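You operate a simulated robot arm through the tools that you are given. There is no shell and no other tool. Be economical: measure what you need, move in short steps, check, and stop when the job is done.

You are at the controls of a simulated robot arm. One attempt, no reset.

TASK
Take the pulley from the top of the sample table and leave it on top of the packet there.

It is judged by the outcome, as a careful person would: the job done as asked, and still so three seconds after it is handed in. It fails if anything else is knocked over, pushed out of place, dropped, spilled or broken.

THE ROBOT
A 7-joint arm with a two-finger parallel gripper, fixed in place. Base frame: the origin is at the foot of the arm, x ahead of it, y to its left, z up; the work surface is at about z = 0. Lengths are in m, angles in degrees, forces in N, time in s.
With the tool pointing down near the work surface it reaches from about 0.24 to 0.62 m from the base axis. Its first joint turns from -66.0 to 66.0 degrees. Payload 2.6 kg.
Tool frame: the origin (TCP) lies between the finger pads and is the grasp point; the fingertips stand 0.03 m ahead of it; z points along the fingers, y is the line along which they close. The gripper opens to 0.094 m. The fingers are 0.028 m wide and 0.01 m thick; the gripper's body (0.05 by 0.096 m) begins 0.055 m behind the TCP.
Orientation is that of the tool frame in the base frame, as [roll, pitch, yaw] about the fixed x, y, z axes, in that order (R = Rz(yaw) Ry(pitch) Rx(roll)). With the fingers straight down and closing along the base's y, the tool's x points along the base's -x, its y along +y and its z along -z.

THE INTERFACE
- The arm moves only by the tool arm_command. Its argument "increments" is a list of rows, each a list of 7 numbers: the shift along the tool's x, y, z in mm, then the turn, a rotation vector about the tool's x, y, z in degrees, then the finger opening in mm, from 0 to 94. In form: [[dx, dy, dz, rx, ry, rz, jaw], ...]. A call has 1 to 20 rows; each row is the pose to reach, as a shift and turn from the pose commanded when the call began, along the tool's axes at that moment. A row lasts 0.2 s, in which the tool goes at most 0.05 m and 8.6 degrees; a call with a longer step from one row to the next is refused whole, and so is a gripper value outside its range. A pose out of reach is approached as far as the arm can. The call stops where the force on the tool passes 40 N (or 10 N more than at its start, if that is more) or the arm is blocked; 0.2 s more then pass. Each finger travels about 0.072 m/s and halts on what it meets, pressing with about 35 N; the grip force reading is that of the motor and also rises with nothing between the fingers. The clock runs only during rows and for 0.2 s after the last one: add rows that repeat a pose to give the fingers time. It gives the time, the measured TCP pose, the force on the tool (base axes), the opening and the grip force at its end, in the units of the frame above (readings bear some noise).
- Cameras (640 x 400 px; columns grow to the right, rows downward): "scene" is fixed at [0.0037, 0.4154, 0.567]; the picture's right is [-0.96, -0.28, 0.00], its down [-0.15, 0.53, -0.84] and it looks along [0.23, -0.80, -0.55] (base axes); focal length 369 px, centre (320, 200). "wrist" rides on the gripper at [0.076, 0.014, -0.103] in the tool frame; the picture's right is [-0.18, 0.98, 0.00], its down [-0.75, -0.14, -0.64] and it looks along [-0.63, -0.12, 0.77] (tool axes); focal length 243 px, centre (320, 200).
- camera(camera): a new picture of that camera. It takes no simulated time.
- point_at(camera, pixels): for up to 12 pixels [column, row] of the newest picture of that camera ("zoom" is the newest enlarged one), the place [x, y, z] in the base frame of the surface seen there, good to about 0.002 m. It takes no simulated time.
- close_up(camera, box): a new picture of the part [left, top, right, bottom] of that camera's present view, enlarged. It takes no simulated time.
- sign_off(): hands the job in; it is judged then, once.

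Go step by step. Measure first, check grasps and placings, and put right what went wrong. The budget is 60 turns and 30 pictures, counting those below and the enlarged ones. Unless the task says otherwise, let go and move clear before handing in, and close with one line.

The tools are called after "Emit:" as a command line: name --pt "numbers of a row" for each row, then --argument value for the rest, lists and objects as JSON in quotes. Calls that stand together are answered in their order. arm_command: Moves the arm, as the interface text tells. Its arguments: {"type":"object","properties":{"increments":{"type":"array"}},"required":["increments"]} The other tools are called the same way: camera (camera) takes a picture; point_at (camera, pixels) gives the place of the surface under pixels of a picture; close_up (camera, box) takes an enlarged picture of a part of a camera's view; sign_off () hands the job in.

At the start:

```text
time: 0.0
position: [0.3616, -0.2526, 0.3013]
ee_rot: [-179.9, 0.0, -180.0]
force: [0.0, -0.7, -0.2]
finger_gap: 0.0941
grasp_force: 0.0
```

scene: 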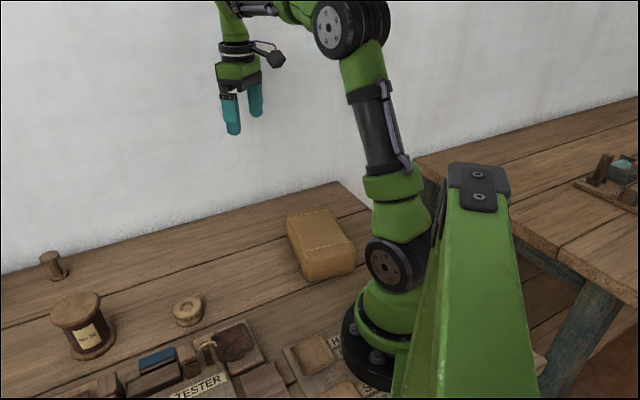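
wrist: 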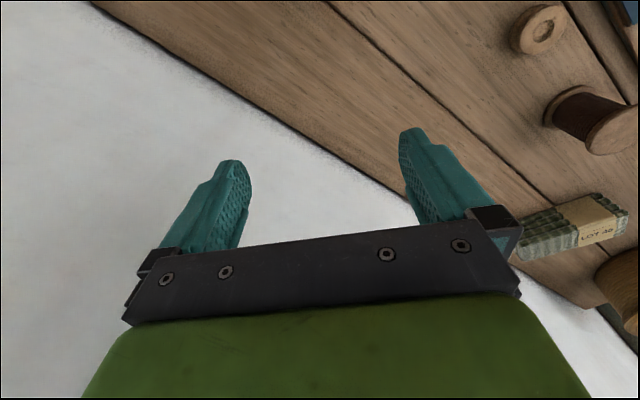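

The scene shows a small round wooden ring at (188,310), a spool at (82,325), a brown parcel at (320,245), and the wrist view shows a bundle at (575,235). I'll enlarge these to tell what is what.

Emit:
close_up --camera "scene" --box '[0, 180, 380, 400]'

Emit:
close_up --camera "wrist" --box '[440, 0, 640, 340]'

Emit:
close_up --camera "scene" --box '[500, 100, 640, 240]'

Emit:
point_at --camera "scene" --pixels '[[188, 303], [188, 325], [82, 300], [55, 260], [320, 230], [160, 355], [300, 222], [345, 250], [200, 380], [595, 170]]'

```text
1.68 times, centred on (190, 290) of scene
```

zoom: 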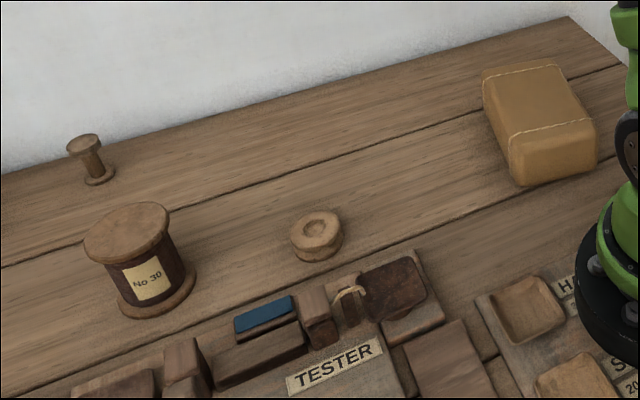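

```text
1.18 times, centred on (540, 170) of wrist
```

zoom: 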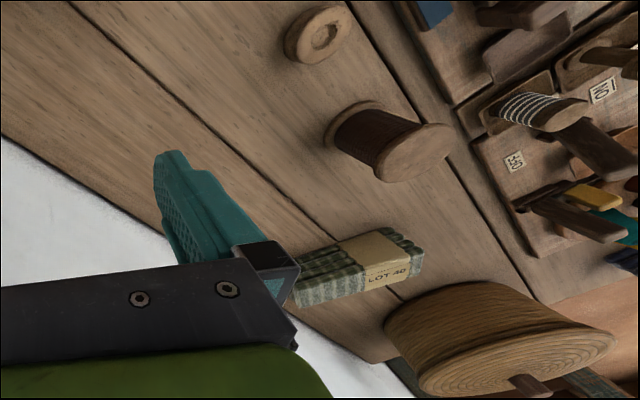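

```text
2.86 times, centred on (570, 170) of scene
```

zoom: 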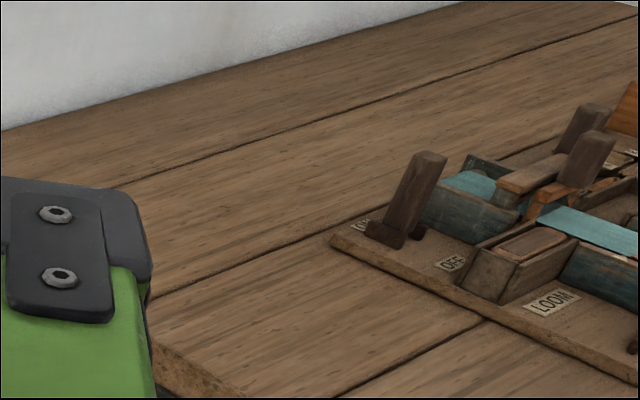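

```text
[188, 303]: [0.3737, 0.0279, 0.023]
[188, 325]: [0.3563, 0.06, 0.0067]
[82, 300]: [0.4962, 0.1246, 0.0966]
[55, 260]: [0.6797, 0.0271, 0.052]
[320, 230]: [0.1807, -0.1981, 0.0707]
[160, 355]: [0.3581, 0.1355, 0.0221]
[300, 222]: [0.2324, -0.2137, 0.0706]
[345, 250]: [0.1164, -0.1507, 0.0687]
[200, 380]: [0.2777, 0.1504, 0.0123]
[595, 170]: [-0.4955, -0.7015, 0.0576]
```

The pulley candidate is the ringed disc at (188,303), about (0.37,0.03). The stitched brown parcel at (320,230) is the likely packet, but I need to locate the "LOT" bundle at wrist (575,235) and measure the edges.

Emit:
point_at --camera "wrist" --pixels '[[540, 30], [590, 120], [575, 235], [620, 225], [530, 250], [630, 280], [600, 200]]'

Emit:
close_up --camera "scene" --box '[150, 280, 230, 340]'

Emit:
close_up --camera "scene" --box '[270, 195, 370, 290]'

Emit:
point_at --camera "scene" --pixels '[[175, 305], [203, 303], [188, 296], [188, 314], [188, 307], [290, 218], [328, 211], [353, 243], [306, 254], [320, 232], [300, 270], [352, 268]]'

```text
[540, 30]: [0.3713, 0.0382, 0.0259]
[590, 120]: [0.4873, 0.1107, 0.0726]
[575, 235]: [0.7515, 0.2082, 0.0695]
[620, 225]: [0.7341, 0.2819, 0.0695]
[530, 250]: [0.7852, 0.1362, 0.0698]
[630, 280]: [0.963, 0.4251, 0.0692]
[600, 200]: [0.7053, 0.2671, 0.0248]
```

```text
6.67 times, centred on (190, 310) of scene
```

zoom: 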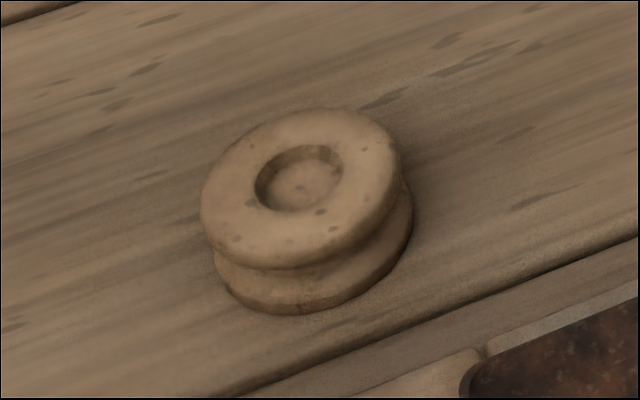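

```text
4.21 times, centred on (320, 242) of scene
```

zoom: 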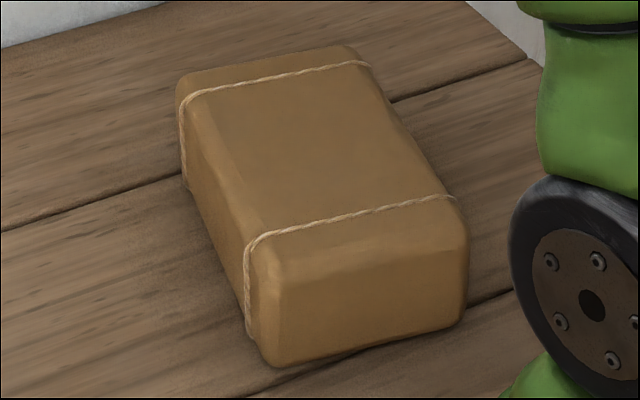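

```text
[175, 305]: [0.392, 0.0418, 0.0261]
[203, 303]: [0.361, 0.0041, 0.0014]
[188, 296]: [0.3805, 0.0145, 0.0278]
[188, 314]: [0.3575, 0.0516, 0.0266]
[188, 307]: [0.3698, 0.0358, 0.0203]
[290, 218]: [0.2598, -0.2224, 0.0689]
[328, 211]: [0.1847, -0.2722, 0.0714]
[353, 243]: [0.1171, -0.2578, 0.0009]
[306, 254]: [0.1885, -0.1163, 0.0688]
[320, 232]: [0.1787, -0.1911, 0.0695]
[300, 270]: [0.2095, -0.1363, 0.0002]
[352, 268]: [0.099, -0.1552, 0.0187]
```

The pulley is the grooved disc around (188,305) with its top at z≈0.027. The brown packet's top is at z≈0.070, centred near (0.19,-0.195). The LOT bundle is out of reach at x≈0.75. Next I'll measure the pulley rim and the nearby board edge.

Emit:
close_up --camera "scene" --box '[140, 280, 260, 355]'

```text
5.33 times, centred on (200, 318) of scene
```

zoom: 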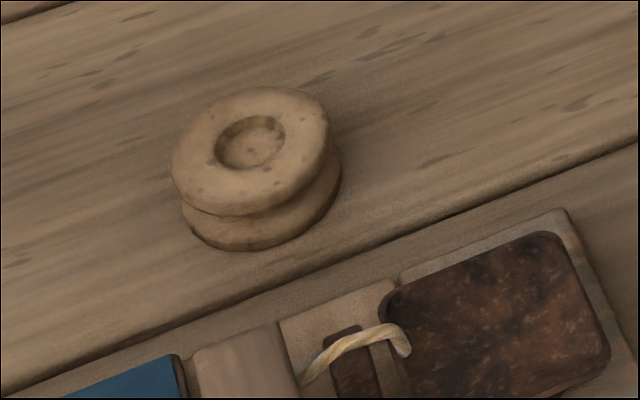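

Emit:
point_at --camera "zoom" --pixels '[[176, 165], [322, 125], [250, 92], [235, 208], [250, 148], [335, 180], [240, 246], [392, 282], [235, 345], [270, 325], [200, 165], [305, 130]]'

```text
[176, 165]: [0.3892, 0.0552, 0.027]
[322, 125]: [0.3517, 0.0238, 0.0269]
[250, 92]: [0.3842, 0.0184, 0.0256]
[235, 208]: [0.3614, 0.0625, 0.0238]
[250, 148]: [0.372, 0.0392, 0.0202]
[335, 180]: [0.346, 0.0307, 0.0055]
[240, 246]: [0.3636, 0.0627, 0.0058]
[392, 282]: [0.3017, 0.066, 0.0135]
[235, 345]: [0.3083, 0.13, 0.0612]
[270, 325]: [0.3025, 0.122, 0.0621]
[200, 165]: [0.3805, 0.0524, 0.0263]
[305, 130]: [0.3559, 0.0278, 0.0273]
```

The pulley centre is about (0.3715,0.040), diameter about 0.05, height 0.027. The tester board with its 0.062-high block lies on the +y side, so I'll turn the tool to close along x, moving to a point above the pulley.

Emit:
arm_command --pt "-1 24.4 12 0 0 -7.5 94" --pt "-2 48.8 24 0 0 -15 94" --pt "-3 73.2 36 0 0 -22.5 94" --pt "-4 97.5 48 0 0 -30 94" --pt "-5 122 60 0 0 -37.5 94" --pt "-6 146.3 72 0 0 -45 90" --pt "-7 170.7 84 0 0 -52.5 85" --pt "-8 195 96 0 0 -60 80" --pt "-9 219.5 108 0 0 -67.5 80" --pt "-9.9 244 120 0 0 -75 80" --pt "-9.9 268.2 135 0 0 -82.5 80" --pt "-9.9 292.6 150 0 0 -90 80" --pt "-9.9 292.6 150 0 0 -90 80"

Emit:
camera --camera "scene"

Emit:
camera --camera "wrist"

```text
time: 2.8
position: [0.3717, 0.0419, 0.15]
ee_rot: [-180.0, 0.0, -90.0]
force: [1.4, 0.9, 0.6]
finger_gap: 0.0802
grasp_force: 0.0
```

```text
21 pictures are left
```

scene: 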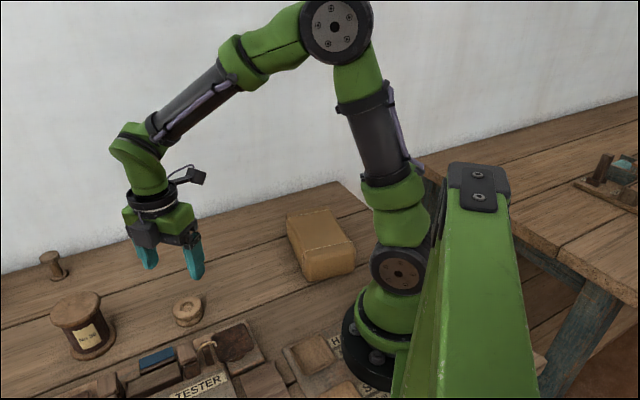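

```text
20 pictures are left
```

wrist: 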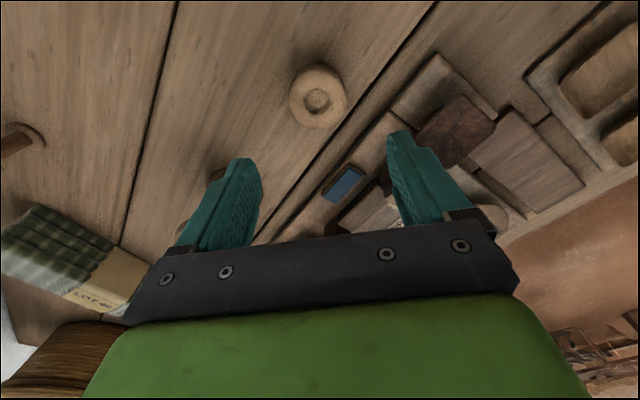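

The tool sits above the pulley, which shows at (317,97) in the wrist view. I'll check its rim and the nearest board corner from this camera.

Emit:
point_at --camera "wrist" --pixels '[[291, 97], [343, 92], [318, 70], [317, 97], [312, 124], [355, 95], [395, 103], [385, 115], [375, 125], [435, 62], [360, 140], [345, 160]]'

```text
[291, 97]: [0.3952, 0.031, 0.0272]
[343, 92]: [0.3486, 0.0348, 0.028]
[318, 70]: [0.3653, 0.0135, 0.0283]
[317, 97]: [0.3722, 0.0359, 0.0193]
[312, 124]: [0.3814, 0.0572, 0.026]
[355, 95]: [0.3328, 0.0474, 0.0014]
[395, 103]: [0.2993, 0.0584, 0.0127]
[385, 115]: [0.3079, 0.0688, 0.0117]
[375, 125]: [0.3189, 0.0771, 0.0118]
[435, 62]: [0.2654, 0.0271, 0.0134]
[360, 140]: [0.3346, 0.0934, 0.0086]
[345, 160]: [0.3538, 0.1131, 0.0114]
```

The two views agree on a pulley centre near (0.372,0.037), with the board clear of the fingers. I'll descend to TCP z≈0.035.

Emit:
arm_command --pt "3 0 20 0 0 0 76" --pt "3 0 45 0 0 0 76" --pt "3 0 70 0 0 0 76" --pt "3 0 90 0 0 0 76" --pt "3 0 105 0 0 0 76" --pt "3 0 115 0 0 0 76" --pt "3 0 115 0 0 0 76"

Emit:
camera --camera "wrist"

Emit:
close_up --camera "scene" --box '[110, 220, 270, 340]'

```text
time: 4.4
position: [0.3719, 0.0381, 0.0371]
ee_rot: [-180.0, 0.1, -89.9]
force: [0.2, -0.7, 0.5]
finger_gap: 0.076
grasp_force: 0.0
```

```text
19 pictures are left
```

wrist: 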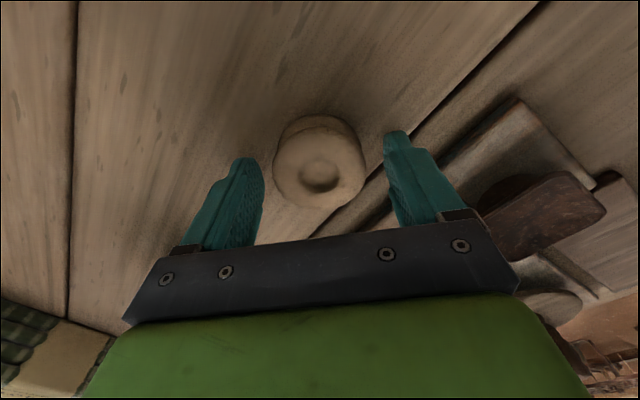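

```text
3.33 times, centred on (190, 280) of scene
```

zoom: 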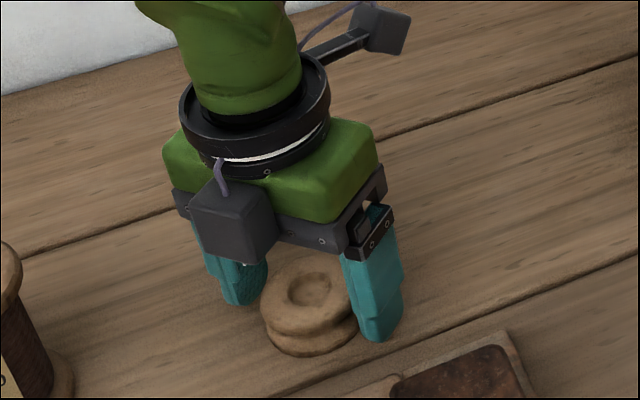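

The fingers straddle the pulley, but it may sit slightly off in y. I'll check the rim points in the wrist view.

Emit:
point_at --camera "wrist" --pixels '[[277, 165], [359, 165], [319, 130], [320, 202], [318, 175], [400, 135], [243, 160]]'

```text
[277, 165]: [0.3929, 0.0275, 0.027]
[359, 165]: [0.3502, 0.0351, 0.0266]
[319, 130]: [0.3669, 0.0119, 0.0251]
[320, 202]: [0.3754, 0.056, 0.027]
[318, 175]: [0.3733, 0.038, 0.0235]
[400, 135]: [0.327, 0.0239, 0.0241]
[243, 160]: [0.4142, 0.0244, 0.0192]
```

The rim points put the centre at y≈0.036, so I'll shift 2 mm, lower 2 mm and close.

Emit:
arm_command --pt "2 0 2 0 0 0 76" --pt "2 0 2 0 0 0 66" --pt "2 0 2 0 0 0 56" --pt "2 0 2 0 0 0 48" --pt "2 0 2 0 0 0 40" --pt "2 0 2 0 0 0 40" --pt "2 0 2 0 0 0 40"

Emit:
camera --camera "wrist"

```text
time: 6.0
position: [0.3717, 0.0353, 0.0354]
ee_rot: [-180.0, -0.1, -90.0]
force: [-0.2, -0.1, 0.1]
finger_gap: 0.0526
grasp_force: 34.3
```

```text
17 pictures are left
```

wrist: 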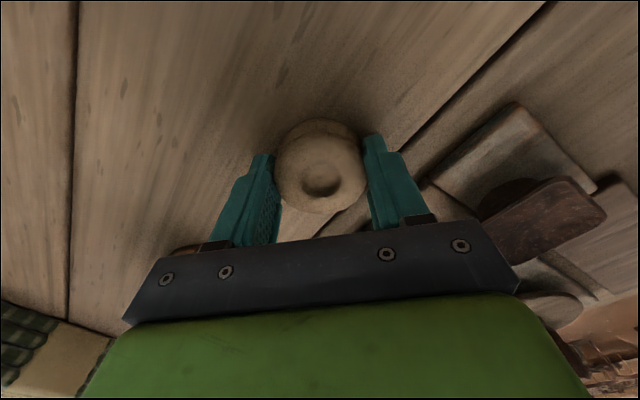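

The fingers hold the pulley at 52.6 mm with 34 N. I'll lift and check.

Emit:
arm_command --pt "0 0 -10 0 0 0 40" --pt "0 0 -30 0 0 0 40" --pt "0 0 -60 0 0 0 40" --pt "0 0 -100 0 0 0 40" --pt "0 0 -135 0 0 0 40" --pt "0 0 -145 0 0 0 40" --pt "0 0 -145 0 0 0 40"

Emit:
camera --camera "wrist"

Emit:
camera --camera "scene"

```text
time: 7.6
position: [0.3729, 0.0348, 0.181]
ee_rot: [180.0, 0.0, -90.1]
force: [0.1, -0.9, 0.1]
finger_gap: 0.0523
grasp_force: 34.5
```

```text
16 pictures are left
```

wrist: 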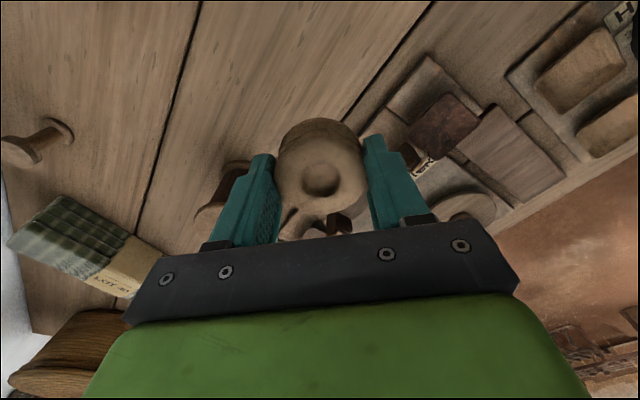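

```text
15 pictures are left
```

scene: 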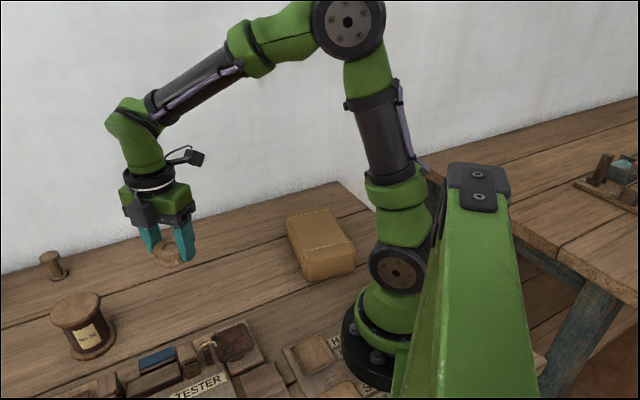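

The pulley came up level and secure (wrist (320,165)). I'll carry it over the packet at (0.193,-0.195), turning 56° so the fingers open along the packet's long axis.

Emit:
arm_command --pt "19.2 14.9 0 0 0 4.67 40" --pt "38.3 29.8 0 0 0 9.33 40" --pt "57.5 44.6 0 0 0 14 40" --pt "76.7 59.5 0 0 0 18.67 40" --pt "95.8 74.4 0 0 0 23.3 40" --pt "115 89.3 0 0 0 28 40" --pt "134.2 104.1 0 0 0 32.67 40" --pt "153.3 119 0 0 0 37.3 40" --pt "172.5 133.9 0 0 0 42 40" --pt "191.7 148.8 0 0 0 46.67 40" --pt "210.8 163.6 0 0 0 51.3 40" --pt "230 178.5 0 0 0 56 40" --pt "230 178.5 0 0 0 56 40" --pt "230 178.5 0 0 0 56 40"

Emit:
camera --camera "scene"

Emit:
camera --camera "wrist"

```text
time: 10.6
position: [0.1929, -0.1945, 0.1801]
ee_rot: [179.9, 0.0, -146.1]
force: [0.4, 0.5, -0.3]
finger_gap: 0.0523
grasp_force: 35.0
```

```text
14 pictures are left
```

scene: 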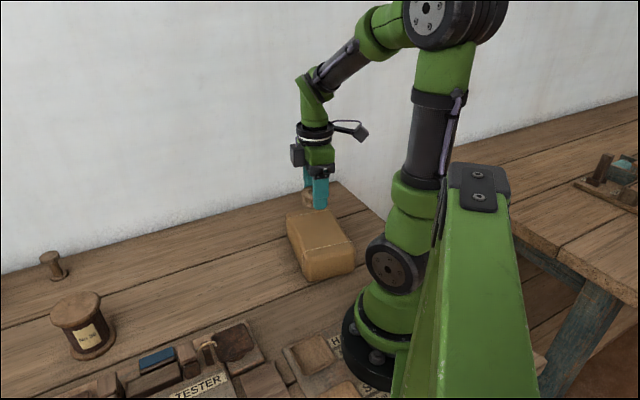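

```text
13 pictures are left
```

wrist: 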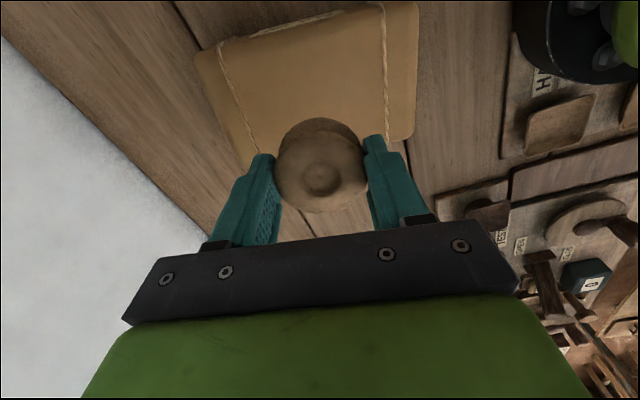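

The pulley hangs over the packet. I'll measure the packet's top corners in the wrist view to confirm the centre before lowering.

Emit:
point_at --camera "wrist" --pixels '[[205, 60], [410, 12], [408, 130], [300, 80], [250, 100], [375, 70], [300, 25], [395, 70], [222, 105], [240, 135], [318, 145], [320, 175]]'

```text
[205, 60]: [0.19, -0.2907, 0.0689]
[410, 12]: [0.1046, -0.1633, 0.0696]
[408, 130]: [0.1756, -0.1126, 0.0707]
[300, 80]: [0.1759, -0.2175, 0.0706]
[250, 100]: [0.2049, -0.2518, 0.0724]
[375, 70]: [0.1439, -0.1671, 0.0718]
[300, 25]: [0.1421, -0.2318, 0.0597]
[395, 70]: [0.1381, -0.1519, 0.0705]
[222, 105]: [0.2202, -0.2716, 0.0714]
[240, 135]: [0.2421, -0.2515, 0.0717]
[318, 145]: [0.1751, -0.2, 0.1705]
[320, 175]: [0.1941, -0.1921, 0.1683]
```

The packet's centre is about (0.185,-0.197) with top z≈0.071. I'll shift 7 mm towards its centre and lower until just above contact.

Emit:
arm_command --pt "7 0 15 0 0 0 40" --pt "7 0 35 0 0 0 40" --pt "7 0 52 0 0 0 40" --pt "7 0 63 0 0 0 40" --pt "7 0 69 0 0 0 40" --pt "7 0 71 0 0 0 40" --pt "7 0 71 0 0 0 40"

Emit:
close_up --camera "scene" --box '[260, 170, 380, 290]'

```text
time: 12.2
position: [0.1873, -0.1976, 0.1081]
ee_rot: [-179.9, 0.0, -146.0]
force: [-0.5, -0.6, -0.1]
finger_gap: 0.0522
grasp_force: 35.7
```

```text
3.33 times, centred on (320, 230) of scene
```

zoom: 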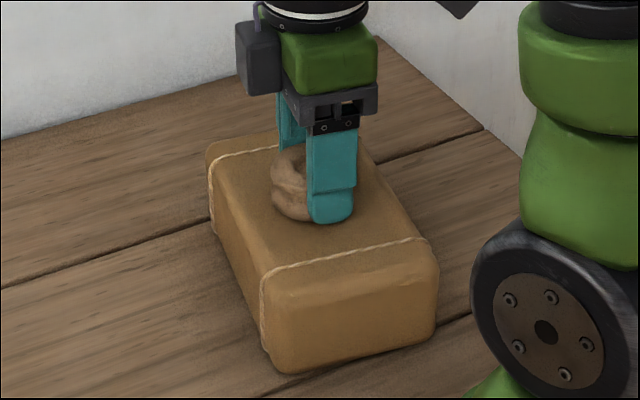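

No contact force yet at z=0.108. I'll lower in 1 mm steps and watch the force.

Emit:
arm_command --pt "0 0 0.7 0 0 0 40" --pt "0 0 1.4 0 0 0 40" --pt "0 0 1.4 0 0 0 40"

```text
time: 13.0
position: [0.1887, -0.1984, 0.1072]
ee_rot: [180.0, 0.0, -146.1]
force: [0.4, 0.2, -0.6]
finger_gap: 0.0523
grasp_force: 35.0
```

Emit:
arm_command --pt "0 0 0.8 0 0 0 40" --pt "0 0 1.5 0 0 0 40" --pt "0 0 1.5 0 0 0 40"

```text
time: 13.8
position: [0.1877, -0.1995, 0.1056]
ee_rot: [-180.0, 0.0, -146.0]
force: [0.3, 0.2, 1.4]
finger_gap: 0.0524
grasp_force: 35.3
```

Force along z is just starting to rise (1.4 N) at z=0.1056. One more millimetre should confirm contact.

Emit:
arm_command --pt "0 0 0.6 0 0 0 40" --pt "0 0 0.6 0 0 0 40"

```text
time: 14.4
position: [0.1876, -0.1984, 0.1045]
ee_rot: [-179.8, -0.1, -146.1]
force: [-0.9, -1.5, 5.9]
finger_gap: 0.052
grasp_force: 34.5
```

The z force is 5.9 N, so the pulley is resting on the packet. I'll open the fingers slowly to 76 mm without moving.

Emit:
arm_command --pt "0 0 0 0 0 0 52" --pt "0 0 0 0 0 0 56" --pt "0 0 0 0 0 0 62" --pt "0 0 0 0 0 0 70" --pt "0 0 0 0 0 0 76" --pt "0 0 0 0 0 0 76"

Emit:
camera --camera "wrist"

```text
time: 15.8
position: [0.1867, -0.1972, 0.105]
ee_rot: [180.0, 0.0, -146.0]
force: [-0.3, 1.4, -0.4]
finger_gap: 0.0757
grasp_force: 0.0
```

```text
11 pictures are left
```

wrist: 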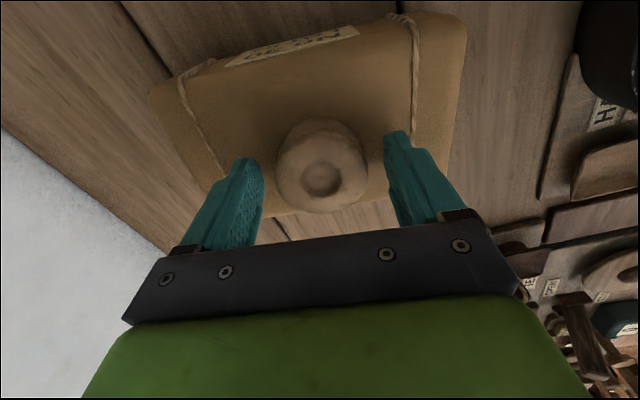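

The pulley stands on the packet at (322,165), free of both fingers. I'll raise straight up and check.

Emit:
arm_command --pt "0 0 -10 0 0 0 76" --pt "0 0 -30 0 0 0 76" --pt "0 0 -60 0 0 0 76" --pt "0 0 -95 0 0 0 76" --pt "0 0 -120 0 0 0 76" --pt "0 0 -120 0 0 0 76"

Emit:
camera --camera "scene"

Emit:
close_up --camera "scene" --box '[260, 170, 380, 290]'

Emit:
camera --camera "wrist"

```text
time: 17.2
position: [0.1892, -0.1976, 0.2254]
ee_rot: [-180.0, 0.0, -146.0]
force: [-0.2, -0.4, -0.2]
finger_gap: 0.0762
grasp_force: 0.1
```

```text
10 pictures are left
```

scene: 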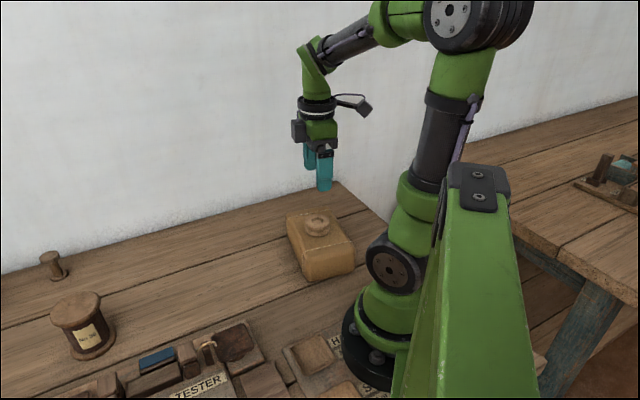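

```text
3.33 times, centred on (320, 230) of scene
```

zoom: 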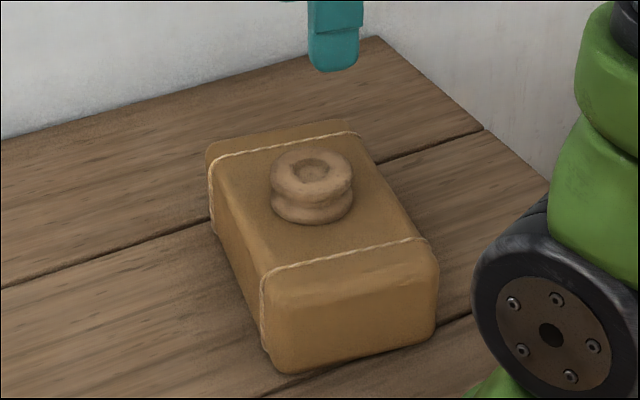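

```text
8 pictures are left
```

wrist: 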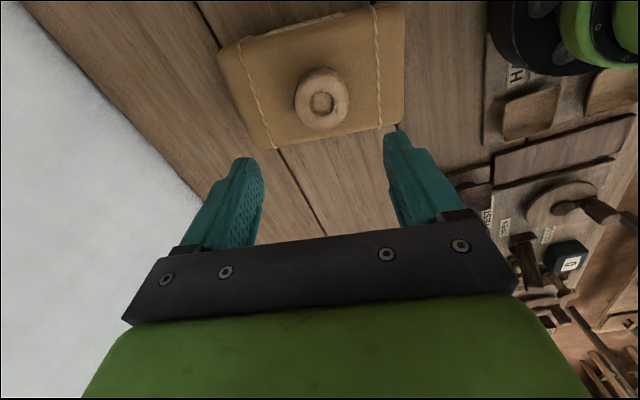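

The pulley sits flat in the middle of the packet's top (scene (317,225)). The packet and everything else are where they were, and the gripper is clear, so I'm handing in.

Emit:
sign_off

```text
The job is handed in.
```

The pulley is resting flat on top of the packet, the gripper is clear, and nothing else was moved.
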